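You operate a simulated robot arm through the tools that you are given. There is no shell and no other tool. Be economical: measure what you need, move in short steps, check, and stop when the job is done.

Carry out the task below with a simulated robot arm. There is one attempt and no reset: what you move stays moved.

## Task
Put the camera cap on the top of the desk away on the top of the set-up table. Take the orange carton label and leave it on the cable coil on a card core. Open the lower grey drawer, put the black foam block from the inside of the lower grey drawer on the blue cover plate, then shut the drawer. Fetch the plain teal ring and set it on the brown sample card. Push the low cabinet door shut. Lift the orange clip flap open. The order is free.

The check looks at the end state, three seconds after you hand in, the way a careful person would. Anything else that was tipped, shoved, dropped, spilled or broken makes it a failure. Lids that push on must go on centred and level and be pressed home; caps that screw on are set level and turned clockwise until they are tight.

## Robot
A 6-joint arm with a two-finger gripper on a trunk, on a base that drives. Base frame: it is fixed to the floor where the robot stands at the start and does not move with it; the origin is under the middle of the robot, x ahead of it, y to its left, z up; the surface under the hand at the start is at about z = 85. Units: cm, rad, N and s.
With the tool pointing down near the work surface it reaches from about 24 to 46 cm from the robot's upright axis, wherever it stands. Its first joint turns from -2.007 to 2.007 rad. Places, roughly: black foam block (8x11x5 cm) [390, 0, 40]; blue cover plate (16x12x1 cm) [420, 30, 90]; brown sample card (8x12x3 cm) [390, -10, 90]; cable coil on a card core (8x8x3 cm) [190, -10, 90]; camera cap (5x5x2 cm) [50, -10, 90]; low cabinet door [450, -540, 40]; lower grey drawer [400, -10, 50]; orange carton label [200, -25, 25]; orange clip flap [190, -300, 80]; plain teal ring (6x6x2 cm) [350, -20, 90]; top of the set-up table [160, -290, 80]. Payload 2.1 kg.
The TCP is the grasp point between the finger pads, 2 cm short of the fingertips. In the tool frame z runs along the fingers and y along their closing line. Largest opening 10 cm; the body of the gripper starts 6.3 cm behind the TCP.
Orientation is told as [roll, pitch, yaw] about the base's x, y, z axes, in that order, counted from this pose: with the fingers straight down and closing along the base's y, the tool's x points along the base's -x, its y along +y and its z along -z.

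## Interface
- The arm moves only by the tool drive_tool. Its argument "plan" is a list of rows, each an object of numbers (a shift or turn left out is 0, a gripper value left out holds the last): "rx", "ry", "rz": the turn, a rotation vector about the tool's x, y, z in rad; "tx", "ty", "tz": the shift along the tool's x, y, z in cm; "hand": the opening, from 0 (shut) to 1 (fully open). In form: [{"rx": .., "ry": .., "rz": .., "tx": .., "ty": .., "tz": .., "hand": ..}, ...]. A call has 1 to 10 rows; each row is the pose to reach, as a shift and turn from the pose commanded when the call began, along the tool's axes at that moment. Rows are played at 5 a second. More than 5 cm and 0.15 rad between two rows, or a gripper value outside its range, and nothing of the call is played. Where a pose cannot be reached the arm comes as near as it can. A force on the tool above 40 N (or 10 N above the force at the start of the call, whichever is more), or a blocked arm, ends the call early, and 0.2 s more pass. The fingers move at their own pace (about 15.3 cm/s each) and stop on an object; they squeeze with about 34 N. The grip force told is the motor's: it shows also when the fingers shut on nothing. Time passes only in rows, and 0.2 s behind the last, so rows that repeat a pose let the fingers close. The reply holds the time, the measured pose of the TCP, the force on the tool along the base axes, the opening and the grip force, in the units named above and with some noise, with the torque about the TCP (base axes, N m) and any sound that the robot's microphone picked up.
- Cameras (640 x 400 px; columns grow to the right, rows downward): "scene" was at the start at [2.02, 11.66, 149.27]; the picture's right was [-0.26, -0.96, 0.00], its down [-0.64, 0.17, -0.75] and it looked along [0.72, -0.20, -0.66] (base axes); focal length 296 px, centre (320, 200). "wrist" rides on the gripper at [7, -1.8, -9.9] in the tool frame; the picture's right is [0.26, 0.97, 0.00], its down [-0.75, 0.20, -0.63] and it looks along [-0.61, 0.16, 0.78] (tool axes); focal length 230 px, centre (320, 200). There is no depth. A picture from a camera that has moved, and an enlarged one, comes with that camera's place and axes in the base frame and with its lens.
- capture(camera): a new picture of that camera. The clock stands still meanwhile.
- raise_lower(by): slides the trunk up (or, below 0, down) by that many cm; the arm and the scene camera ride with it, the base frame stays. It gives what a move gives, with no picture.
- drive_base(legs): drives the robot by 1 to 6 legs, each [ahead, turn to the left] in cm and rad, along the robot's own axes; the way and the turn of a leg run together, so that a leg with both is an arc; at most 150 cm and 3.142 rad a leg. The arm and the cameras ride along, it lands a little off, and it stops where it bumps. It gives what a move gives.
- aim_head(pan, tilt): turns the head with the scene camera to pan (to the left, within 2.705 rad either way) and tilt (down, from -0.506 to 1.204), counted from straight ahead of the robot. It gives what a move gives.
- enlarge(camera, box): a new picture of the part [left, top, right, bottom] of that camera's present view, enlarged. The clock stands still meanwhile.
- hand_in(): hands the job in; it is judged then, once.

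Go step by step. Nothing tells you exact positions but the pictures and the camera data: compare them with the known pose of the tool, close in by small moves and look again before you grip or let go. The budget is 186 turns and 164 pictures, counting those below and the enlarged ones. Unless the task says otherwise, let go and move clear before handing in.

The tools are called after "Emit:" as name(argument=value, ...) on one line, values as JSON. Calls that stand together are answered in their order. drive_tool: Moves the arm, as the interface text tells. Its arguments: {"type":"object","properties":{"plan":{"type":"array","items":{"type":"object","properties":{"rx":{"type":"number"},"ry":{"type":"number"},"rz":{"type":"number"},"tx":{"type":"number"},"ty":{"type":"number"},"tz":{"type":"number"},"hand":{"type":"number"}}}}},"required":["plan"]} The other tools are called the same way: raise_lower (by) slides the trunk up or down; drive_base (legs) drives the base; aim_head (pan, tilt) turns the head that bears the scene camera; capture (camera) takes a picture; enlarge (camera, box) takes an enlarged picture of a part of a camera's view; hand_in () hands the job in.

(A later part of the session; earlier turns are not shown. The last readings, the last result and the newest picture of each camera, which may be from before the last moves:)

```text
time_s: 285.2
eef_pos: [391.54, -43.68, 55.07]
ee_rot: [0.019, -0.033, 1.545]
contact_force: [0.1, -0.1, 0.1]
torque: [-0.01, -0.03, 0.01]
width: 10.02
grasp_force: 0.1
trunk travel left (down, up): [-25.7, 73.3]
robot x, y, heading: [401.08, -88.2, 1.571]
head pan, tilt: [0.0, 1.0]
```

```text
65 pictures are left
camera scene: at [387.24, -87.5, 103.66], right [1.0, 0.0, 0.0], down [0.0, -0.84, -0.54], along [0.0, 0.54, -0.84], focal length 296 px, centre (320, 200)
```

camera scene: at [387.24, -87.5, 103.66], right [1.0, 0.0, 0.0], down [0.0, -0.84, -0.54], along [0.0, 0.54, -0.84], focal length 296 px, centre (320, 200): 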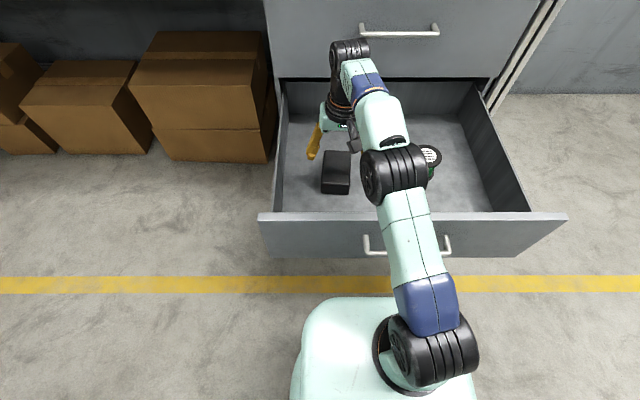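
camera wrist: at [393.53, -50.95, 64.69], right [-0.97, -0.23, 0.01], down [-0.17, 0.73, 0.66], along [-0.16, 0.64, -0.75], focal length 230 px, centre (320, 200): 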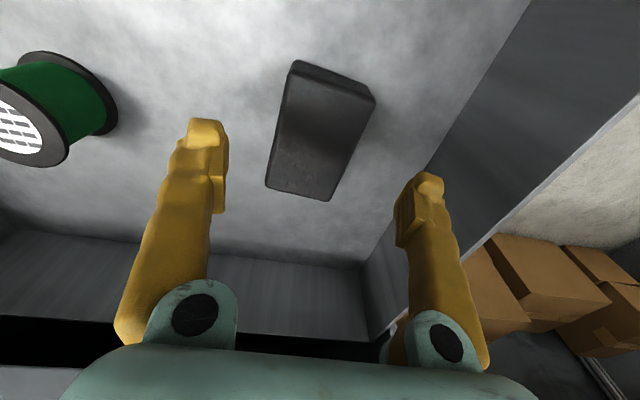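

Block centre about (391.6, -42), aligned with the open hand. I lower the fingers around it and close.

Emit:
drive_tool(plan=[{"tz": 4}, {"tz": 7.5}, {"tz": 9.3}, {"tz": 9.3}, {"tz": 9.3, "hand": 0.5}, {"tz": 9.3, "hand": 0.5}, {"tz": 9.3, "hand": 0.5}])

Emit:
capture(camera="wrist")

```text
time_s: 286.8
eef_pos: [391.32, -43.35, 45.76]
ee_rot: [0.019, -0.034, 1.545]
contact_force: [0.0, -0.3, 0.2]
torque: [0.05, 0.04, -0.04]
width: 7.02
grasp_force: 34.0
trunk travel left (down, up): [-25.7, 73.3]
robot x, y, heading: [401.17, -88.15, 1.569]
head pan, tilt: [0.0, 1.0]
```

```text
64 pictures are left
camera wrist: at [393.38, -50.68, 55.49], right [-0.97, -0.23, 0.01], down [-0.17, 0.73, 0.66], along [-0.16, 0.64, -0.75], focal length 230 px, centre (320, 200)
```

wrist: 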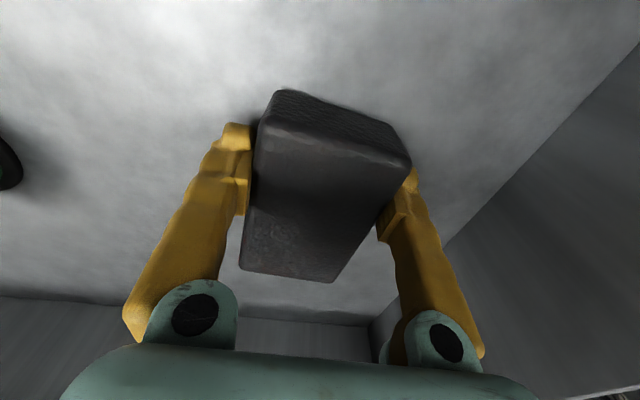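

The block is held. I raise it out of the drawer, back off, raise to travelling height, and drive round to the desk's end, where the blue plate can be reached.

Emit:
raise_lower(by=26)

Emit:
drive_base(legs=[[-20, 0]])

Emit:
raise_lower(by=38)

Emit:
drive_base(legs=[[0, -1.57], [128, 0], [0, 1.57], [85, 0], [0, 1.06]])

Emit:
aim_head(pan=0, tilt=0.5)

Emit:
capture(camera="scene")

```text
time_s: 289.4
eef_pos: [391.47, -43.37, 71.83]
ee_rot: [0.018, -0.033, 1.544]
contact_force: [-0.2, -1.1, -0.5]
torque: [0.02, 0.0, -0.01]
width: 6.92
grasp_force: 34.1
trunk travel left (down, up): [-51.7, 47.3]
robot x, y, heading: [401.31, -88.33, 1.57]
head pan, tilt: [0.0, 1.0]
```

```text
time_s: 291.0
eef_pos: [391.36, -63.31, 71.93]
ee_rot: [0.021, -0.032, 1.543]
contact_force: [0.2, 0.2, -0.7]
torque: [-0.02, 0.0, 0.03]
width: 6.9
grasp_force: 34.4
trunk travel left (down, up): [-51.7, 47.3]
robot x, y, heading: [401.3, -108.32, 1.563]
head pan, tilt: [0.0, 1.0]
```

```text
time_s: 294.7
eef_pos: [391.41, -63.19, 109.82]
ee_rot: [0.02, -0.033, 1.544]
contact_force: [0.4, 0.6, 0.2]
torque: [0.0, -0.02, -0.01]
width: 6.88
grasp_force: 34.1
trunk travel left (down, up): [-89.7, 9.3]
robot x, y, heading: [401.3, -108.09, 1.57]
head pan, tilt: [0.0, 1.0]
```

```text
time_s: 315.6
eef_pos: [489.21, -8.79, 109.85]
ee_rot: [0.02, -0.036, 2.586]
contact_force: [0.7, 0.3, -0.1]
torque: [0.0, 0.0, 0.01]
width: 6.87
grasp_force: 33.5
trunk travel left (down, up): [-89.7, 9.3]
robot x, y, heading: [532.97, -23.19, 2.609]
head pan, tilt: [0.0, 1.0]
```

```text
time_s: 316.5
eef_pos: [489.31, -8.71, 109.79]
ee_rot: [0.017, -0.031, 2.587]
contact_force: [0.1, -0.2, -0.3]
torque: [0.01, -0.01, 0.01]
width: 6.89
grasp_force: 34.2
trunk travel left (down, up): [-89.7, 9.3]
robot x, y, heading: [533.2, -23.16, 2.607]
head pan, tilt: [0.0, 0.499]
```

```text
63 pictures are left
camera scene: at [523.14, -33.71, 171.76], right [0.51, 0.86, 0.0], down [0.41, -0.24, -0.88], along [-0.76, 0.44, -0.48], focal length 296 px, centre (320, 200)
```

scene: 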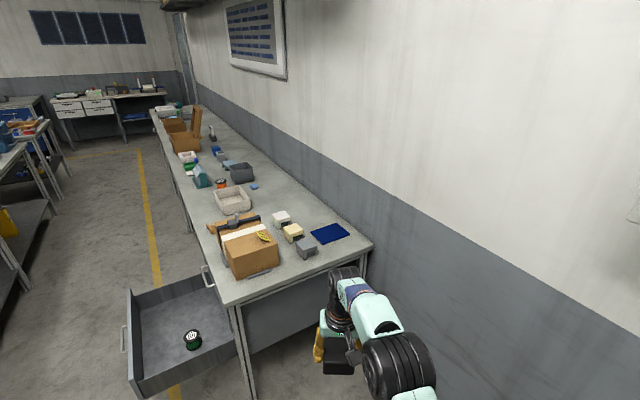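

The blue plate is at (419.7, 31.9), free on top. I draw the arm in and to the right to clear the carton, then drive to the desk end.

Emit:
drive_tool(plan=[{"tx": 4}, {"tx": 8}, {"tx": 11, "ty": -3}, {"tx": 11, "ty": -7}, {"tx": 11, "ty": -11}, {"tx": 11, "ty": -15}, {"tx": 11, "ty": -19}, {"tx": 11, "ty": -22}])

Emit:
drive_base(legs=[[67, 0], [0, 0.53]])

Emit:
aim_head(pan=-0.2, tilt=0.8)

Emit:
capture(camera="scene")

```text
time_s: 318.3
eef_pos: [510.3, 4.01, 109.03]
ee_rot: [0.019, -0.032, 2.588]
contact_force: [0.0, 0.2, -0.4]
torque: [0.0, 0.0, -0.02]
width: 6.87
grasp_force: 33.9
trunk travel left (down, up): [-89.7, 9.3]
robot x, y, heading: [532.74, -23.48, 2.61]
head pan, tilt: [0.0, 0.499]
```

```text
time_s: 323.4
eef_pos: [442.59, 23.05, 108.93]
ee_rot: [0.02, -0.033, 3.101]
contact_force: [0.0, -0.9, -0.5]
torque: [0.03, 0.0, 0.0]
width: 6.9
grasp_force: 33.9
trunk travel left (down, up): [-89.7, 9.3]
robot x, y, heading: [475.93, 10.9, 3.128]
head pan, tilt: [0.0, 0.499]
```

```text
time_s: 324.2
eef_pos: [442.68, 23.03, 109.07]
ee_rot: [0.019, -0.033, 3.103]
contact_force: [0.1, 0.4, 0.1]
torque: [-0.01, 0.0, 0.02]
width: 6.88
grasp_force: 34.3
trunk travel left (down, up): [-89.7, 9.3]
robot x, y, heading: [475.53, 10.72, 3.126]
head pan, tilt: [-0.201, 0.799]
```

```text
62 pictures are left
camera scene: at [473.51, -1.74, 169.18], right [0.21, 0.98, 0.0], down [0.7, -0.15, -0.7], along [-0.68, 0.15, -0.72], focal length 296 px, centre (320, 200)
```

scene: 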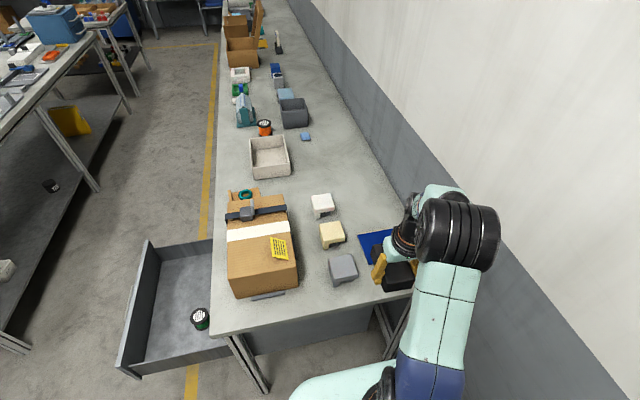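

I'll turn the hand a quarter so the block's long side matches the plate's long side (along y), then drive in.

Emit:
drive_tool(plan=[{"rz": 0.15}, {"rz": 0.3}, {"rz": 0.45}, {"rz": 0.6}, {"rz": 0.75}, {"rz": 0.9}, {"rz": 1.05}, {"rz": 1.2}, {"rz": 1.35}, {"rz": 1.5}])

Emit:
drive_base(legs=[[12, 0]])

Emit:
capture(camera="wrist")

Emit:
capture(camera="scene")

```text
time_s: 326.4
eef_pos: [442.59, 23.17, 108.9]
ee_rot: [0.035, 0.014, 1.601]
contact_force: [0.4, 0.2, -1.4]
torque: [-0.02, 0.02, 0.0]
width: 6.88
grasp_force: 33.7
trunk travel left (down, up): [-89.7, 9.3]
robot x, y, heading: [475.56, 10.64, 3.126]
head pan, tilt: [-0.201, 0.799]
```

```text
time_s: 327.7
eef_pos: [431.75, 23.12, 109.26]
ee_rot: [0.045, 0.016, 1.603]
contact_force: [-0.3, -0.3, 0.4]
torque: [-0.02, 0.02, 0.02]
width: 6.89
grasp_force: 34.1
trunk travel left (down, up): [-89.7, 9.3]
robot x, y, heading: [463.64, 11.13, 3.127]
head pan, tilt: [-0.201, 0.799]
```

```text
61 pictures are left
camera wrist: at [434.47, 16.48, 119.29], right [-0.96, -0.29, 0.05], down [-0.2, 0.75, 0.63], along [-0.22, 0.59, -0.78], focal length 230 px, centre (320, 200)
```

wrist: 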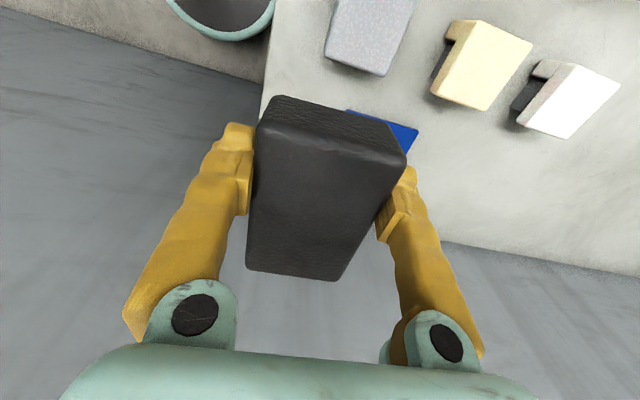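

```text
60 pictures are left
camera scene: at [463.21, -1.58, 169.2], right [0.21, 0.98, 0.0], down [0.69, -0.15, -0.7], along [-0.69, 0.15, -0.71], focal length 296 px, centre (320, 200)
```

scene: 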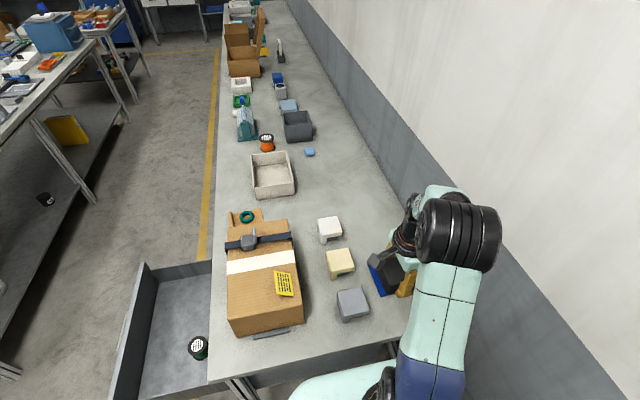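

The plate is centred near (420.3, 32.5). I move in 3 cm, bring the block over it, and begin lowering.

Emit:
drive_base(legs=[[3.5, 0]])

Emit:
drive_tool(plan=[{"tx": -2.5, "ty": 2.5}, {"tx": -5, "ty": 5}, {"tx": -8.1, "ty": 7.6}, {"tx": -8.1, "ty": 7.6, "tz": 3}, {"tx": -8.1, "ty": 7.6, "tz": 6}, {"tx": -8.1, "ty": 7.6, "tz": 10}, {"tx": -8.1, "ty": 7.6, "tz": 13}, {"tx": -8.1, "ty": 7.6, "tz": 13}])

Emit:
capture(camera="wrist")

Emit:
enlarge(camera="scene", box=[320, 200, 480, 320])

```text
time_s: 328.5
eef_pos: [428.4, 23.1, 109.32]
ee_rot: [0.047, 0.015, 1.604]
contact_force: [0.2, -0.4, -0.1]
torque: [-0.01, 0.05, -0.01]
width: 6.87
grasp_force: 34.1
trunk travel left (down, up): [-89.7, 9.3]
robot x, y, heading: [460.35, 11.01, 3.123]
head pan, tilt: [-0.201, 0.799]
```

```text
time_s: 330.3
eef_pos: [418.97, 30.83, 96.25]
ee_rot: [0.041, 0.016, 1.602]
contact_force: [-0.5, -0.3, 0.0]
torque: [0.0, -0.01, 0.0]
width: 6.92
grasp_force: 33.6
trunk travel left (down, up): [-89.7, 9.3]
robot x, y, heading: [460.21, 11.16, 3.125]
head pan, tilt: [-0.201, 0.799]
```

```text
59 pictures are left
camera wrist: at [421.67, 24.17, 106.24], right [-0.96, -0.29, 0.04], down [-0.2, 0.75, 0.62], along [-0.21, 0.59, -0.78], focal length 230 px, centre (320, 200)
```

wrist: 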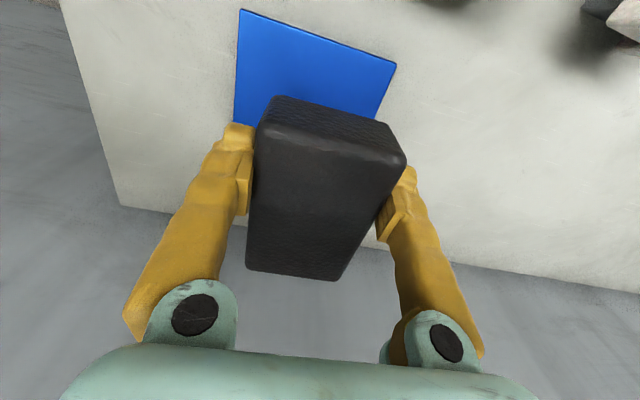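

```text
3.33 times, centred on (400, 260) of scene
camera zoom: at [458.28, -1.53, 169.17], right [0.21, 0.98, 0.0], down [0.7, -0.15, -0.7], along [-0.68, 0.15, -0.72], focal length 987 px, centre (53, 0)
```

zoom: 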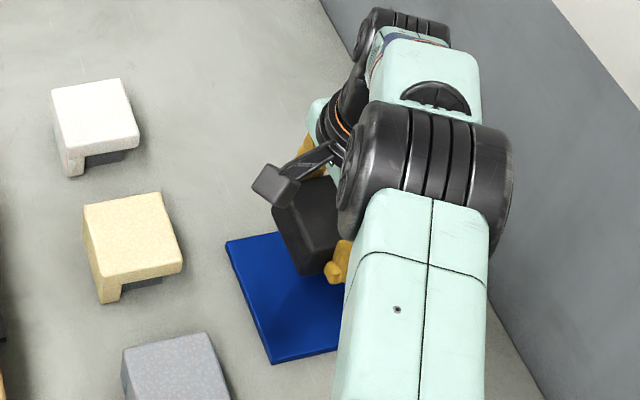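

The plate spans x 414.3–426.2, y 25–41. I shift 1.2 cm and lower until contact.

Emit:
drive_tool(plan=[{"tx": -0.6, "ty": -1.2, "tz": 2}, {"tx": -0.6, "ty": -1.2, "tz": 4}, {"tx": -0.6, "ty": -1.2, "tz": 5.2}, {"tx": -0.6, "ty": -1.2, "tz": 5.8}, {"tx": -0.6, "ty": -1.2, "tz": 6.2}, {"tx": -0.6, "ty": -1.2, "tz": 6.6}, {"tx": -0.6, "ty": -1.2, "tz": 6.6}])

Emit:
capture(camera="wrist")

```text
time_s: 331.9
eef_pos: [420.15, 31.41, 89.75]
ee_rot: [0.042, 0.014, 1.603]
contact_force: [-2.4, 1.1, 13.0]
torque: [1.06, -0.28, 0.28]
width: 6.89
grasp_force: 33.9
trunk travel left (down, up): [-89.7, 9.3]
robot x, y, heading: [460.29, 11.04, 3.129]
head pan, tilt: [-0.201, 0.799]
```

```text
57 pictures are left
camera wrist: at [422.73, 24.65, 99.66], right [-0.96, -0.29, 0.04], down [-0.2, 0.75, 0.63], along [-0.21, 0.59, -0.78], focal length 230 px, centre (320, 200)
```

wrist: 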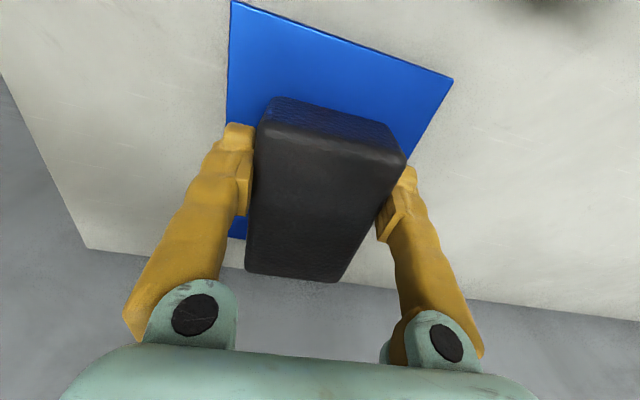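

Contact felt, and the block lies within the plate. I release and rise.

Emit:
drive_tool(plan=[{"tz": -0.1, "hand": 0.88}, {"tz": -0.1, "hand": 0.88}, {"tz": -2}, {"tz": -5}, {"tz": -9}, {"tz": -13}, {"tz": -17, "tx": 2}, {"tz": -19, "tx": 6}, {"tz": -19, "tx": 8}])

Emit:
capture(camera="wrist")

```text
time_s: 333.9
eef_pos: [421.3, 23.76, 108.61]
ee_rot: [0.038, 0.015, 1.603]
contact_force: [-0.5, 0.1, 1.2]
torque: [-0.02, -0.02, -0.01]
width: 8.79
grasp_force: 0.0
trunk travel left (down, up): [-89.7, 9.3]
robot x, y, heading: [460.4, 11.25, 3.127]
head pan, tilt: [-0.201, 0.799]
```

```text
56 pictures are left
camera wrist: at [423.79, 17.1, 118.65], right [-0.96, -0.29, 0.04], down [-0.2, 0.75, 0.62], along [-0.21, 0.59, -0.78], focal length 230 px, centre (320, 200)
```

wrist: 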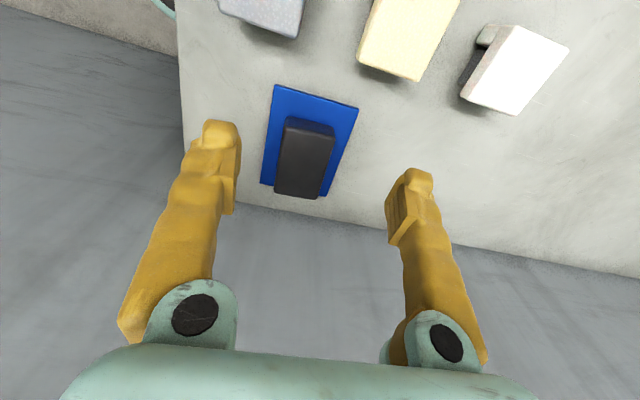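

The block lies squarely on the blue plate. Now I turn the hand back, leave the desk end and return in front of the drawer.

Emit:
drive_tool(plan=[{"rz": -0.15}, {"rz": -0.3}, {"rz": -0.45}, {"rz": -0.6}, {"rz": -0.75}, {"rz": -0.9}, {"rz": -1.05}, {"rz": -1.2}, {"rz": -1.35}, {"rz": -1.5, "hand": 0.0}])

Emit:
drive_base(legs=[[-45, 0], [0, 1.58], [121, 0], [0, -1.57], [100, 0], [0, -1.57]])

Emit:
capture(camera="scene")

```text
time_s: 336.1
eef_pos: [421.14, 23.69, 108.72]
ee_rot: [0.019, -0.039, 3.104]
contact_force: [-0.8, 0.5, 0.7]
torque: [0.0, 0.0, 0.04]
width: 0.0
grasp_force: 25.2
trunk travel left (down, up): [-89.7, 9.3]
robot x, y, heading: [460.47, 11.02, 3.127]
head pan, tilt: [-0.201, 0.799]
```

```text
time_s: 360.7
eef_pos: [414.58, -69.62, 108.67]
ee_rot: [0.019, -0.038, 1.571]
contact_force: [-0.2, -0.3, -0.6]
torque: [0.01, 0.06, 0.01]
width: 0.0
grasp_force: 29.6
trunk travel left (down, up): [-89.7, 9.3]
robot x, y, heading: [403.39, -109.56, 1.596]
head pan, tilt: [-0.201, 0.799]
```

```text
55 pictures are left
camera scene: at [390.85, -107.94, 169.17], right [0.98, -0.17, 0.0], down [-0.12, -0.71, -0.7], along [0.12, 0.69, -0.72], focal length 296 px, centre (320, 200)
```

scene: 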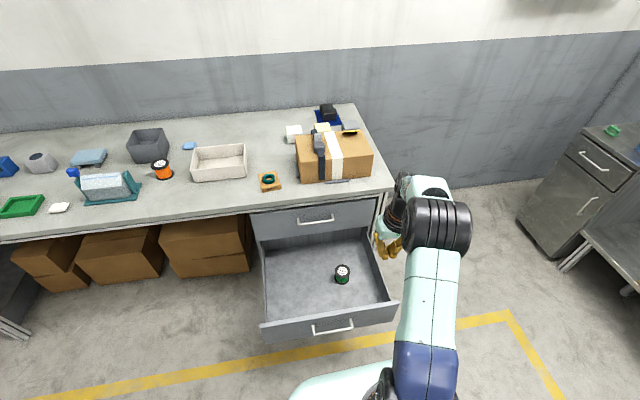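

Drawer is ready to be shut. I back up a little, pitch the tool forward right of the handle, then lower it in front of the drawer face.

Emit:
drive_base(legs=[[-8, -0.02]])

Emit:
drive_tool(plan=[{"ry": -0.14, "tx": -0.5, "ty": -0.5}, {"ry": -0.28, "tx": -1, "ty": -1}, {"ry": -0.42, "tx": -1.5, "ty": -1.5}, {"ry": -0.56, "tx": -2, "ty": -2}, {"ry": -0.7, "tx": -2.5, "ty": -2.5}, {"ry": -0.84, "tx": -3, "ty": -3}, {"ry": -0.98, "tx": -3.5, "ty": -3.5}, {"ry": -1.1, "tx": -4, "ty": -4}, {"ry": -1.1, "tx": -4, "ty": -4}])

Emit:
raise_lower(by=-35)

Emit:
capture(camera="scene")

```text
time_s: 361.8
eef_pos: [415.37, -76.63, 108.13]
ee_rot: [0.02, -0.021, 1.554]
contact_force: [-0.1, -0.7, -0.1]
torque: [0.03, 0.0, 0.02]
width: 0.02
grasp_force: 29.3
trunk travel left (down, up): [-89.7, 9.3]
robot x, y, heading: [403.35, -117.15, 1.575]
head pan, tilt: [-0.201, 0.799]
```

```text
time_s: 363.8
eef_pos: [419.88, -73.11, 108.8]
ee_rot: [0.054, -1.13, 1.507]
contact_force: [0.2, -0.5, -0.1]
torque: [0.01, 0.0, -0.02]
width: 0.01
grasp_force: 29.6
out of reach, approached as far as the arm can: row 8, 9
trunk travel left (down, up): [-89.7, 9.3]
robot x, y, heading: [403.67, -117.22, 1.577]
head pan, tilt: [-0.201, 0.799]
```

```text
time_s: 367.2
eef_pos: [419.86, -73.16, 73.92]
ee_rot: [0.057, -1.128, 1.507]
contact_force: [-0.4, 0.0, -0.1]
torque: [-0.01, 0.0, 0.02]
width: 0.03
grasp_force: 29.6
trunk travel left (down, up): [-54.7, 44.3]
robot x, y, heading: [403.72, -117.22, 1.578]
head pan, tilt: [-0.201, 0.799]
```

```text
54 pictures are left
camera scene: at [391.04, -115.52, 134.18], right [0.98, -0.19, 0.0], down [-0.14, -0.7, -0.7], along [0.13, 0.68, -0.72], focal length 296 px, centre (320, 200)
```

scene: 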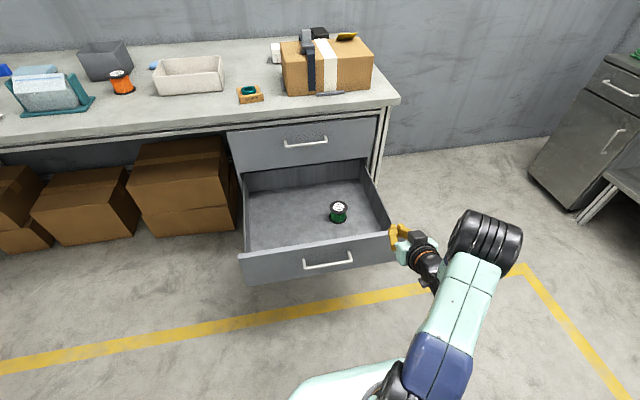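

The tool is in front of the drawer face, right of the handle. I lower 24 cm more and push the drawer in with the base.

Emit:
raise_lower(by=-24)

Emit:
drive_base(legs=[[30, 0]])

Emit:
capture(camera="scene")

```text
time_s: 369.7
eef_pos: [419.93, -73.14, 49.87]
ee_rot: [0.056, -1.128, 1.507]
contact_force: [0.0, 0.2, 0.4]
torque: [-0.01, 0.03, 0.03]
width: 0.0
grasp_force: 30.0
trunk travel left (down, up): [-30.7, 68.3]
robot x, y, heading: [403.84, -117.24, 1.577]
head pan, tilt: [-0.201, 0.799]
```

```text
time_s: 371.7
eef_pos: [419.67, -43.03, 49.96]
ee_rot: [0.057, -1.128, 1.503]
contact_force: [-0.5, 0.3, -0.3]
torque: [-0.03, 0.02, 0.01]
width: 0.01
grasp_force: 29.9
trunk travel left (down, up): [-30.7, 68.3]
robot x, y, heading: [403.14, -87.52, 1.579]
head pan, tilt: [-0.201, 0.799]
```

```text
53 pictures are left
camera scene: at [390.85, -85.38, 110.17], right [0.98, -0.19, 0.0], down [-0.14, -0.7, -0.7], along [0.13, 0.68, -0.72], focal length 296 px, centre (320, 200)
```

scene: 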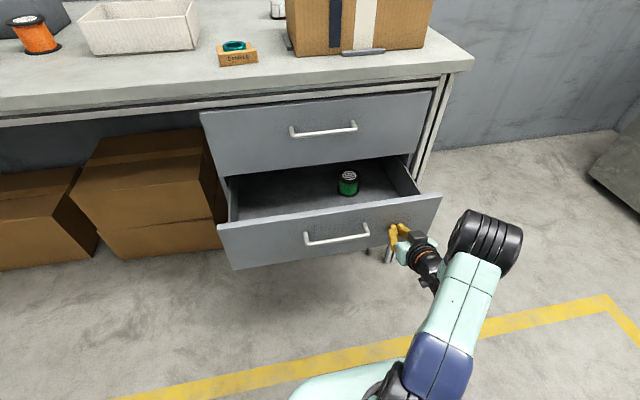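

Going in nicely. I push the rest.

Emit:
drive_base(legs=[[13, 0]])

Emit:
capture(camera="scene")

```text
time_s: 373.0
eef_pos: [419.67, -29.9, 49.87]
ee_rot: [0.056, -1.128, 1.504]
contact_force: [1.3, -0.9, 0.6]
torque: [0.02, 0.0, 0.0]
width: 0.0
grasp_force: 29.4
trunk travel left (down, up): [-30.7, 68.3]
robot x, y, heading: [403.49, -73.48, 1.576]
head pan, tilt: [-0.201, 0.799]
```

```text
52 pictures are left
camera scene: at [390.78, -72.21, 110.17], right [0.98, -0.19, 0.0], down [-0.14, -0.7, -0.7], along [0.14, 0.68, -0.72], focal length 296 px, centre (320, 200)
```

scene: 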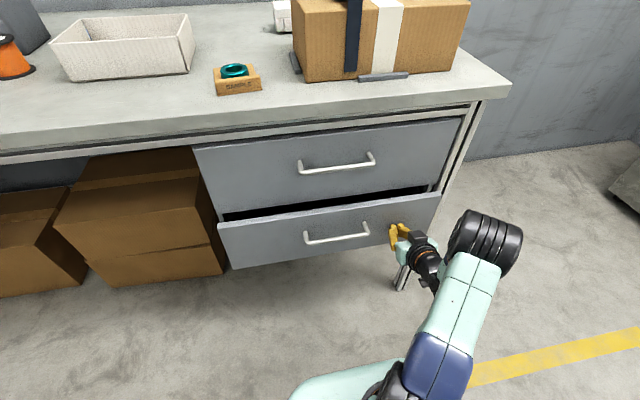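

A few centimetres remain; push until it stops.

Emit:
drive_base(legs=[[7, 0]])

Emit:
capture(camera="scene")

```text
time_s: 374.0
eef_pos: [419.61, -25.68, 49.72]
ee_rot: [0.068, -1.117, 1.489]
contact_force: [-1.6, -14.8, 5.1]
torque: [0.12, 0.08, 0.11]
width: 0.02
grasp_force: 29.7
trunk travel left (down, up): [-30.7, 68.3]
robot x, y, heading: [403.36, -69.28, 1.572]
head pan, tilt: [-0.201, 0.799]
stopped in leg 1: the force on the tool passed its limit at 225 N (the readings are from after the stop); the commanded pose is now the measured one
```

```text
51 pictures are left
camera scene: at [390.7, -67.65, 110.16], right [0.98, -0.2, 0.0], down [-0.14, -0.7, -0.7], along [0.14, 0.69, -0.71], focal length 296 px, centre (320, 200)
```

scene: 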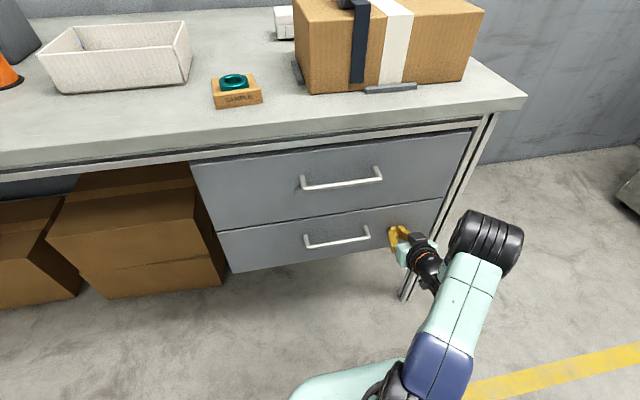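

The drawer is shut. I back off, straighten the tool, raise the trunk and head for the coil and label near x≈195.

Emit:
drive_base(legs=[[-24, 0]])

Emit:
enlarge(camera="scene", box=[180, 40, 480, 300])

Emit:
raise_lower(by=38)

Emit:
drive_tool(plan=[{"ry": 0.14}, {"ry": 0.28}, {"ry": 0.42}, {"ry": 0.56}, {"ry": 0.7}, {"ry": 0.84}, {"ry": 0.98}, {"ry": 1.1}, {"ry": 1.1}])

Emit:
drive_base(legs=[[0, 1.57], [130, 0], [75, 0], [0, -1.57]])

Emit:
aim_head(pan=0, tilt=0.7)

Emit:
capture(camera="scene")

```text
time_s: 375.8
eef_pos: [419.55, -49.38, 49.6]
ee_rot: [0.067, -1.115, 1.493]
contact_force: [-0.4, 0.0, -0.6]
torque: [0.0, 0.0, 0.02]
width: 0.0
grasp_force: 29.5
trunk travel left (down, up): [-30.7, 68.3]
robot x, y, heading: [403.35, -93.22, 1.578]
head pan, tilt: [-0.201, 0.799]
```

```text
1.54 times, centred on (330, 170) of scene
camera zoom: at [390.85, -91.29, 110.17], right [0.98, -0.19, 0.0], down [-0.14, -0.7, -0.7], along [0.13, 0.68, -0.72], focal length 455 px, centre (305, 246)
```

zoom: 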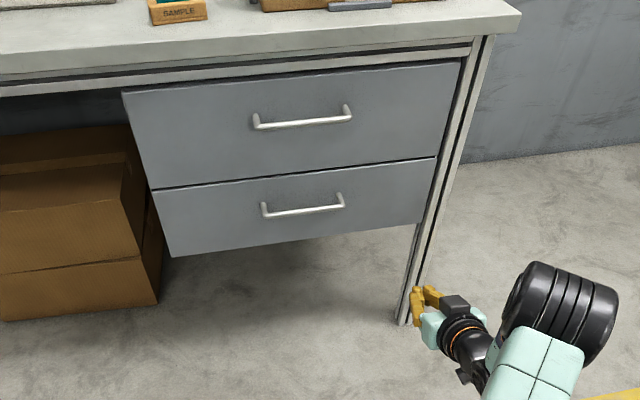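

```text
time_s: 379.4
eef_pos: [419.51, -49.24, 87.56]
ee_rot: [0.067, -1.115, 1.495]
contact_force: [-0.4, 0.3, 0.3]
torque: [-0.03, -0.01, 0.02]
width: 0.0
grasp_force: 28.9
trunk travel left (down, up): [-68.7, 30.3]
robot x, y, heading: [403.45, -92.41, 1.574]
head pan, tilt: [-0.201, 0.799]
```

```text
time_s: 381.4
eef_pos: [419.57, -49.38, 87.59]
ee_rot: [0.028, -0.014, 1.554]
contact_force: [0.2, -0.1, -0.6]
torque: [0.01, -0.03, -0.04]
width: 0.0
grasp_force: 29.2
trunk travel left (down, up): [-68.7, 30.3]
robot x, y, heading: [403.16, -92.74, 1.576]
head pan, tilt: [-0.201, 0.799]
```

```text
time_s: 399.3
eef_pos: [218.0, -46.87, 87.54]
ee_rot: [0.03, -0.015, 1.491]
contact_force: [-0.3, -0.2, -0.5]
torque: [0.01, 0.0, -0.01]
width: 0.0
grasp_force: 29.4
trunk travel left (down, up): [-68.7, 30.3]
robot x, y, heading: [198.94, -89.56, 1.516]
head pan, tilt: [-0.201, 0.799]
```

```text
time_s: 400.0
eef_pos: [218.06, -46.96, 87.67]
ee_rot: [0.03, -0.016, 1.492]
contact_force: [0.5, -0.1, -0.1]
torque: [0.01, -0.02, -0.03]
width: 0.0
grasp_force: 29.5
trunk travel left (down, up): [-68.7, 30.3]
robot x, y, heading: [198.7, -89.43, 1.515]
head pan, tilt: [0.0, 0.7]
```

```text
49 pictures are left
camera scene: at [185.11, -86.3, 149.0], right [1.0, -0.06, 0.0], down [-0.04, -0.64, -0.76], along [0.04, 0.76, -0.64], focal length 296 px, centre (320, 200)
```

scene: 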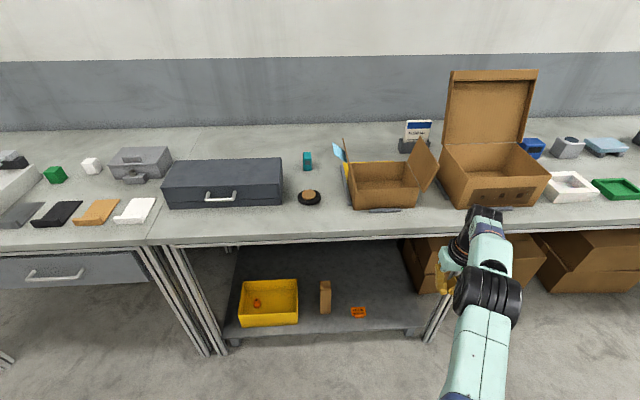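

Coil at about (185.4, -11.4) on the desk; the orange label lies on the low shelf near (205.6, -18, 25). I zoom on both.

Emit:
enlarge(camera="scene", box=[310, 270, 430, 345])

Emit:
enlarge(camera="scene", box=[270, 170, 350, 220])

```text
5.33 times, centred on (370, 308) of scene
camera zoom: at [185.11, -86.3, 149.0], right [1.0, -0.06, 0.0], down [-0.04, -0.64, -0.76], along [0.04, 0.76, -0.64], focal length 1579 px, centre (53, -373)
```

zoom: 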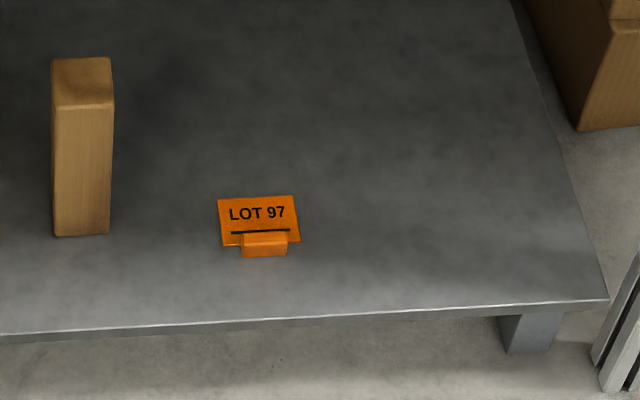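

```text
8.00 times, centred on (310, 195) of scene
camera zoom: at [185.11, -86.3, 149.0], right [1.0, -0.06, 0.0], down [-0.04, -0.64, -0.76], along [0.04, 0.76, -0.64], focal length 2368 px, centre (400, 240)
```

zoom: 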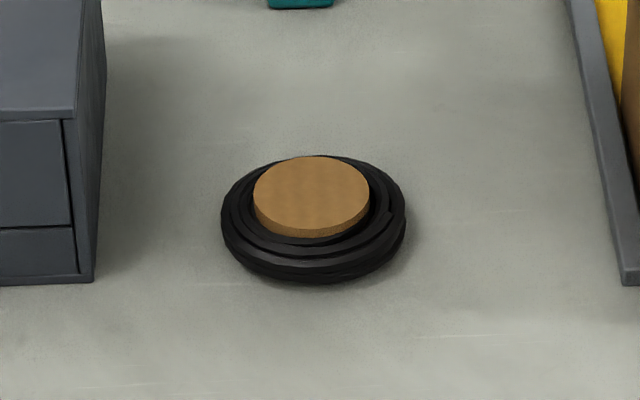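

The label has a grip tab at about (205.8, -20.5, 26), near the shelf's front edge; the coil's card core is the flat place at (185.4, -11.4). I lower the trunk here in front of the desk, aligning the tool.

Emit:
raise_lower(by=-40)

Emit:
raise_lower(by=-10)

Emit:
drive_tool(plan=[{"ty": 4, "hand": 0.6}, {"ty": 8}, {"ty": 12}, {"ty": 15}, {"ty": 15}])

Emit:
drive_base(legs=[[0, 0.055], [14, 0]])

Emit:
capture(camera="wrist")

Emit:
capture(camera="scene")

```text
time_s: 403.8
eef_pos: [218.01, -46.98, 47.75]
ee_rot: [0.029, -0.016, 1.491]
contact_force: [-0.5, -0.3, 0.0]
torque: [0.0, 0.03, 0.0]
width: 0.01
grasp_force: 29.7
trunk travel left (down, up): [-28.7, 70.3]
robot x, y, heading: [199.43, -89.47, 1.512]
head pan, tilt: [0.0, 0.7]
```

```text
time_s: 405.2
eef_pos: [218.03, -47.02, 37.51]
ee_rot: [0.029, -0.015, 1.491]
contact_force: [-0.2, -0.5, 0.3]
torque: [0.01, 0.01, 0.02]
width: 0.03
grasp_force: 29.7
trunk travel left (down, up): [-18.7, 80.3]
robot x, y, heading: [199.18, -89.25, 1.512]
head pan, tilt: [0.0, 0.7]
```

```text
time_s: 406.4
eef_pos: [203.16, -45.73, 38.09]
ee_rot: [0.029, -0.016, 1.489]
contact_force: [0.4, -0.9, 0.6]
torque: [0.03, 0.01, 0.01]
width: 6.01
grasp_force: 0.1
trunk travel left (down, up): [-18.7, 80.3]
robot x, y, heading: [198.94, -89.54, 1.51]
head pan, tilt: [0.0, 0.7]
```

```text
time_s: 408.1
eef_pos: [200.86, -31.43, 38.13]
ee_rot: [0.029, -0.017, 1.543]
contact_force: [-0.1, 0.1, -0.5]
torque: [-0.03, 0.01, 0.0]
width: 6.01
grasp_force: 0.0
trunk travel left (down, up): [-18.7, 80.3]
robot x, y, heading: [198.88, -75.19, 1.567]
head pan, tilt: [0.0, 0.7]
```

```text
46 pictures are left
camera wrist: at [202.94, -38.58, 47.81], right [-0.97, -0.23, 0.02], down [-0.16, 0.75, 0.65], along [-0.17, 0.63, -0.76], focal length 230 px, centre (320, 200)
```

wrist: 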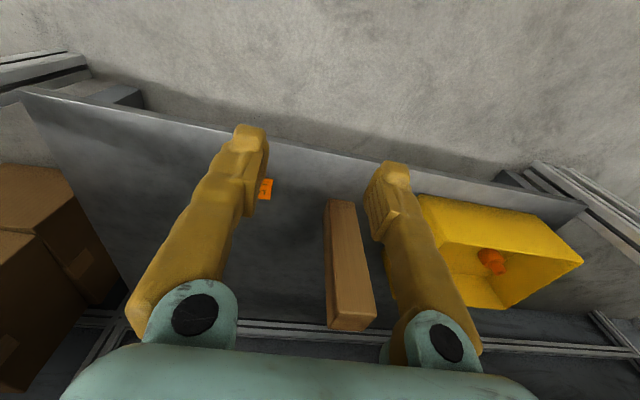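

```text
45 pictures are left
camera scene: at [184.97, -72.84, 99.0], right [1.0, 0.0, 0.0], down [0.0, -0.64, -0.76], along [0.0, 0.76, -0.64], focal length 296 px, centre (320, 200)
```

scene: 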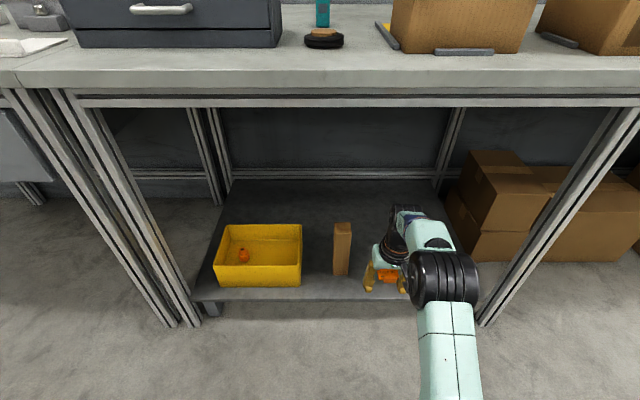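

Label near (205.3, -20.8). I shift right 5 cm and advance 10.5 cm under the desk edge at z≈38.

Emit:
drive_tool(plan=[{"ty": -2.5}, {"ty": -5}, {"ty": -5}])

Emit:
drive_base(legs=[[10.5, 0]])

Emit:
capture(camera="wrist")

Emit:
enlarge(camera="scene", box=[340, 180, 480, 300])

```text
time_s: 408.9
eef_pos: [205.84, -31.52, 38.04]
ee_rot: [0.03, -0.014, 1.544]
contact_force: [-0.3, 0.0, 0.7]
torque: [0.01, -0.03, 0.01]
width: 6.01
grasp_force: 0.1
trunk travel left (down, up): [-18.7, 80.3]
robot x, y, heading: [198.97, -75.44, 1.564]
head pan, tilt: [0.0, 0.7]
```

```text
time_s: 410.1
eef_pos: [205.91, -21.24, 37.92]
ee_rot: [0.03, -0.018, 1.543]
contact_force: [-0.8, -0.3, 0.3]
torque: [0.0, -0.04, 0.01]
width: 6.0
grasp_force: 0.1
trunk travel left (down, up): [-18.7, 80.3]
robot x, y, heading: [198.91, -65.13, 1.57]
head pan, tilt: [0.0, 0.7]
```

```text
44 pictures are left
camera wrist: at [207.98, -28.31, 47.67], right [-0.97, -0.23, 0.02], down [-0.16, 0.75, 0.65], along [-0.17, 0.63, -0.76], focal length 230 px, centre (320, 200)
```

wrist: 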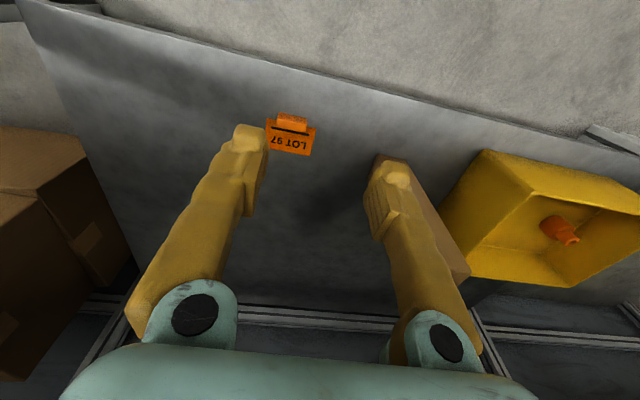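

```text
3.33 times, centred on (410, 240) of scene
camera zoom: at [185.02, -62.5, 99.0], right [1.0, 0.0, 0.0], down [0.0, -0.64, -0.76], along [0.0, 0.76, -0.64], focal length 987 px, centre (20, 67)
```

zoom: 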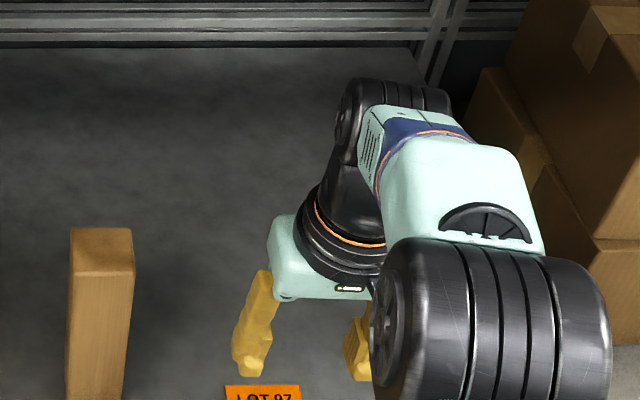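

Comparing both cameras, the shelf is really at z≈15, with the label tab at about (208, -16). I shift 2 cm, advance 5 cm and lower 12 cm, then look again.

Emit:
drive_tool(plan=[{"ty": -1.2}, {"ty": -2.1}, {"ty": -2.1}])

Emit:
drive_base(legs=[[5, 0]])

Emit:
raise_lower(by=-11)

Emit:
capture(camera="wrist")

Emit:
capture(camera="scene")

```text
time_s: 410.9
eef_pos: [208.12, -21.16, 37.81]
ee_rot: [0.03, -0.017, 1.542]
contact_force: [0.1, -0.1, -0.6]
torque: [0.0, -0.02, -0.05]
width: 6.0
grasp_force: 0.0
trunk travel left (down, up): [-18.7, 80.3]
robot x, y, heading: [199.08, -64.96, 1.57]
head pan, tilt: [0.0, 0.7]
```

```text
time_s: 411.8
eef_pos: [208.0, -16.37, 37.82]
ee_rot: [0.029, -0.015, 1.543]
contact_force: [0.0, 0.1, 0.1]
torque: [-0.01, -0.01, -0.02]
width: 5.99
grasp_force: 0.1
trunk travel left (down, up): [-18.7, 80.3]
robot x, y, heading: [198.88, -60.32, 1.567]
head pan, tilt: [0.0, 0.7]
```

```text
time_s: 413.2
eef_pos: [208.09, -16.41, 26.9]
ee_rot: [0.03, -0.015, 1.544]
contact_force: [-0.1, 0.1, 0.4]
torque: [0.01, 0.0, 0.02]
width: 5.98
grasp_force: 0.0
trunk travel left (down, up): [-7.7, 91.3]
robot x, y, heading: [198.85, -60.09, 1.564]
head pan, tilt: [0.0, 0.7]
```

```text
42 pictures are left
camera wrist: at [210.16, -23.49, 36.59], right [-0.97, -0.23, 0.02], down [-0.16, 0.75, 0.65], along [-0.17, 0.63, -0.76], focal length 230 px, centre (320, 200)
```

wrist: 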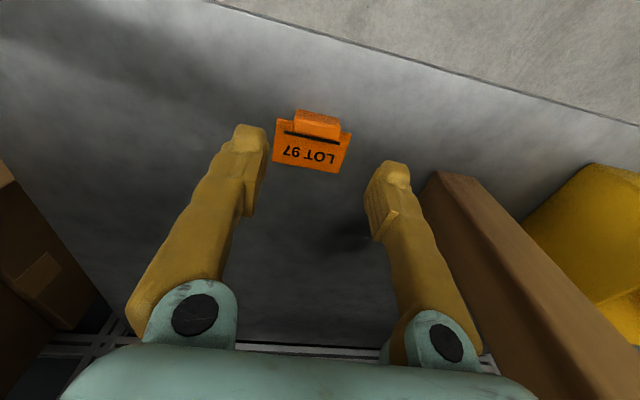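

```text
41 pictures are left
camera scene: at [185.04, -57.62, 88.0], right [1.0, 0.0, 0.0], down [0.0, -0.64, -0.76], along [0.0, 0.76, -0.64], focal length 296 px, centre (320, 200)
```

scene: 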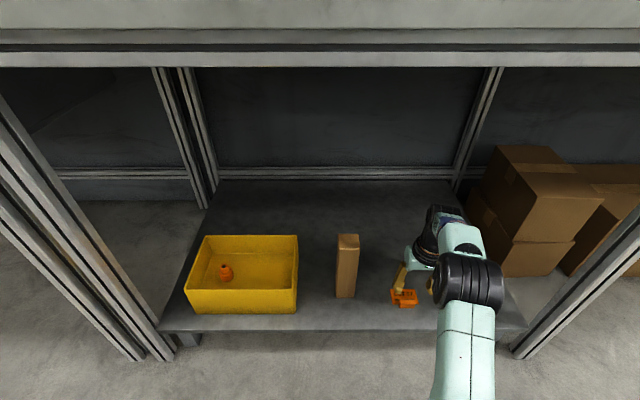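

Tab at (208.1, -15.7), right between the fingers. I lower the last bit and close on it.

Emit:
raise_lower(by=-6.5)

Emit:
drive_tool(plan=[{"tx": -0.7, "tz": 1.5}, {"tx": -0.7, "tz": 2.5}, {"tx": -0.7, "tz": 2.9}, {"tx": -0.7, "tz": 2.9}])

Emit:
capture(camera="wrist")

```text
time_s: 414.3
eef_pos: [207.99, -16.37, 20.42]
ee_rot: [0.029, -0.016, 1.544]
contact_force: [1.0, -0.3, 0.8]
torque: [-0.02, -0.02, 0.01]
width: 6.01
grasp_force: 0.1
trunk travel left (down, up): [-1.2, 97.8]
robot x, y, heading: [199.13, -60.01, 1.573]
head pan, tilt: [0.0, 0.7]
```

```text
time_s: 415.0
eef_pos: [207.96, -15.55, 18.22]
ee_rot: [0.026, -0.026, 1.545]
contact_force: [-2.4, -10.0, 31.7]
torque: [-0.04, -0.89, -0.3]
width: 5.95
grasp_force: 0.0
trunk travel left (down, up): [-1.2, 97.8]
robot x, y, heading: [198.98, -59.9, 1.569]
head pan, tilt: [0.0, 0.7]
stopped in row 3: the force on the tool passed its limit at 45 N (the readings are from after the stop); the commanded pose is now the measured one
```

```text
40 pictures are left
camera wrist: at [210.07, -22.84, 27.96], right [-0.97, -0.23, 0.02], down [-0.16, 0.74, 0.65], along [-0.17, 0.63, -0.76], focal length 230 px, centre (320, 200)
```

wrist: 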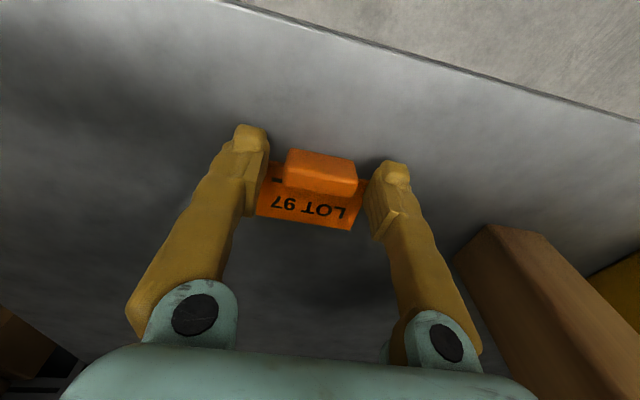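

Fingertips touched the shelf. I rise 0.5 cm and close on the tab.

Emit:
drive_tool(plan=[{"tz": -0.5, "tx": -0.2}, {"tz": -0.5, "tx": -0.2, "hand": 0.25}, {"tz": -0.5, "tx": -0.2, "hand": 0.25}, {"tz": -0.5, "tx": -0.2, "hand": 0.25}])

Emit:
capture(camera="wrist")

```text
time_s: 416.0
eef_pos: [208.04, -15.27, 18.3]
ee_rot: [0.028, -0.021, 1.545]
contact_force: [-1.7, 2.7, 6.3]
torque: [0.2, -0.1, 0.08]
width: 3.77
grasp_force: 34.2
trunk travel left (down, up): [-1.2, 97.8]
robot x, y, heading: [198.95, -60.13, 1.57]
head pan, tilt: [0.0, 0.7]
```

```text
39 pictures are left
camera wrist: at [210.08, -22.56, 28.11], right [-0.97, -0.23, 0.02], down [-0.16, 0.74, 0.65], along [-0.17, 0.63, -0.76], focal length 230 px, centre (320, 200)
```

wrist: 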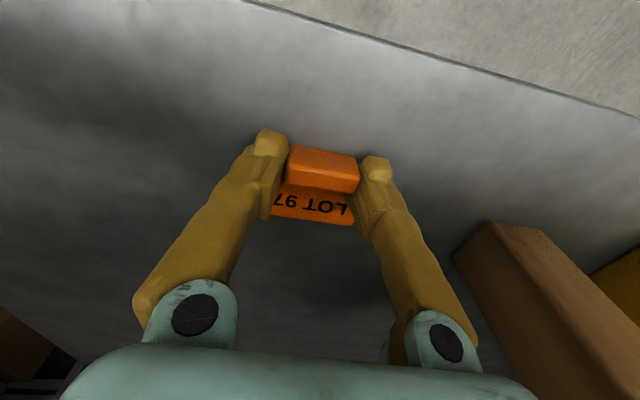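

The tab is held (3.8 cm). I lift off the shelf, back out from under the desk, and raise to above desk height.

Emit:
raise_lower(by=10)

Emit:
drive_base(legs=[[-30, 0]])

Emit:
raise_lower(by=40)

Emit:
raise_lower(by=37)

Emit:
aim_head(pan=0, tilt=0.9)

Emit:
drive_tool(plan=[{"ty": 4, "tx": 1.5}, {"ty": 8, "tx": 3}, {"ty": 12, "tx": 4.5}, {"ty": 16, "tx": 6}, {"ty": 20, "tx": 6}, {"ty": 22.5, "tx": 6}, {"ty": 22.5, "tx": 6}])

Emit:
drive_base(legs=[[36, 0]])

Emit:
capture(camera="scene")

Emit:
capture(camera="wrist")

```text
time_s: 417.3
eef_pos: [208.05, -15.45, 28.39]
ee_rot: [0.028, -0.02, 1.544]
contact_force: [-0.5, -0.4, -0.3]
torque: [0.01, 0.01, 0.01]
width: 3.76
grasp_force: 34.1
trunk travel left (down, up): [-11.2, 87.8]
robot x, y, heading: [199.24, -60.11, 1.567]
head pan, tilt: [0.0, 0.7]
```

```text
time_s: 419.4
eef_pos: [207.91, -45.54, 28.36]
ee_rot: [0.028, -0.019, 1.546]
contact_force: [0.4, -0.8, -0.4]
torque: [-0.02, -0.03, 0.01]
width: 3.79
grasp_force: 34.5
trunk travel left (down, up): [-11.2, 87.8]
robot x, y, heading: [198.94, -90.43, 1.574]
head pan, tilt: [0.0, 0.7]
```

```text
time_s: 423.2
eef_pos: [207.89, -45.54, 68.35]
ee_rot: [0.029, -0.019, 1.548]
contact_force: [-0.7, 0.0, -0.4]
torque: [-0.01, 0.01, 0.03]
width: 3.78
grasp_force: 33.3
trunk travel left (down, up): [-51.2, 47.8]
robot x, y, heading: [198.66, -90.42, 1.567]
head pan, tilt: [0.0, 0.7]
```

```text
time_s: 426.8
eef_pos: [207.88, -45.55, 105.39]
ee_rot: [0.027, -0.018, 1.547]
contact_force: [-0.4, -0.4, -1.0]
torque: [0.01, -0.01, 0.01]
width: 3.77
grasp_force: 33.5
trunk travel left (down, up): [-88.2, 10.8]
robot x, y, heading: [199.08, -90.41, 1.568]
head pan, tilt: [0.0, 0.7]
```

```text
time_s: 427.5
eef_pos: [207.9, -45.61, 105.39]
ee_rot: [0.026, -0.019, 1.545]
contact_force: [-0.1, 1.2, -0.6]
torque: [0.0, 0.0, -0.01]
width: 3.79
grasp_force: 33.8
trunk travel left (down, up): [-88.2, 10.8]
robot x, y, heading: [199.25, -90.41, 1.567]
head pan, tilt: [0.0, 0.901]
```

```text
time_s: 429.1
eef_pos: [184.99, -51.04, 105.73]
ee_rot: [0.026, -0.016, 1.547]
contact_force: [-0.3, -0.3, 0.4]
torque: [-0.02, -0.02, 0.04]
width: 3.79
grasp_force: 34.0
trunk travel left (down, up): [-88.2, 10.8]
robot x, y, heading: [198.93, -89.73, 1.565]
head pan, tilt: [0.0, 0.901]
```

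```text
time_s: 431.5
eef_pos: [184.66, -15.02, 105.74]
ee_rot: [0.027, -0.019, 1.555]
contact_force: [0.1, -0.5, 0.4]
torque: [0.03, 0.01, 0.01]
width: 3.81
grasp_force: 34.3
trunk travel left (down, up): [-88.2, 10.8]
robot x, y, heading: [199.0, -54.43, 1.581]
head pan, tilt: [0.0, 0.901]
```

```text
38 pictures are left
camera scene: at [184.83, -52.83, 166.88], right [1.0, 0.01, 0.0], down [0.01, -0.78, -0.62], along [0.0, 0.62, -0.78], focal length 296 px, centre (320, 200)
```

scene: 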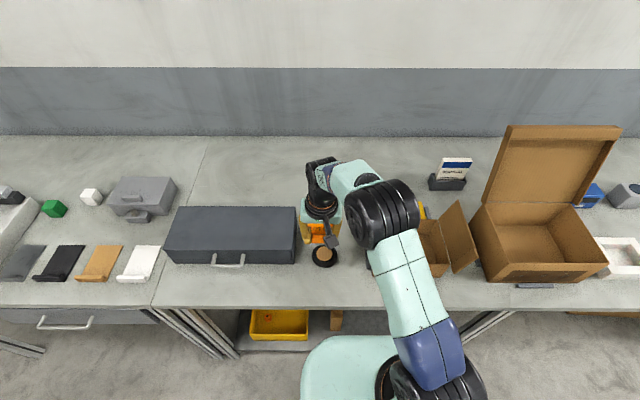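

```text
37 pictures are left
camera wrist: at [186.78, -22.16, 115.47], right [-0.97, -0.24, 0.02], down [-0.17, 0.74, 0.65], along [-0.17, 0.63, -0.76], focal length 230 px, centre (320, 200)
```

wrist: 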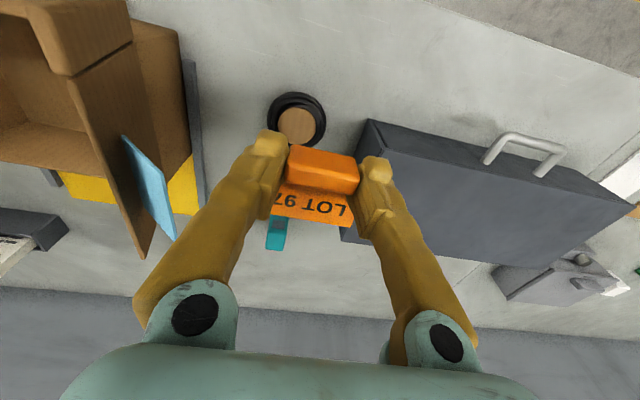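

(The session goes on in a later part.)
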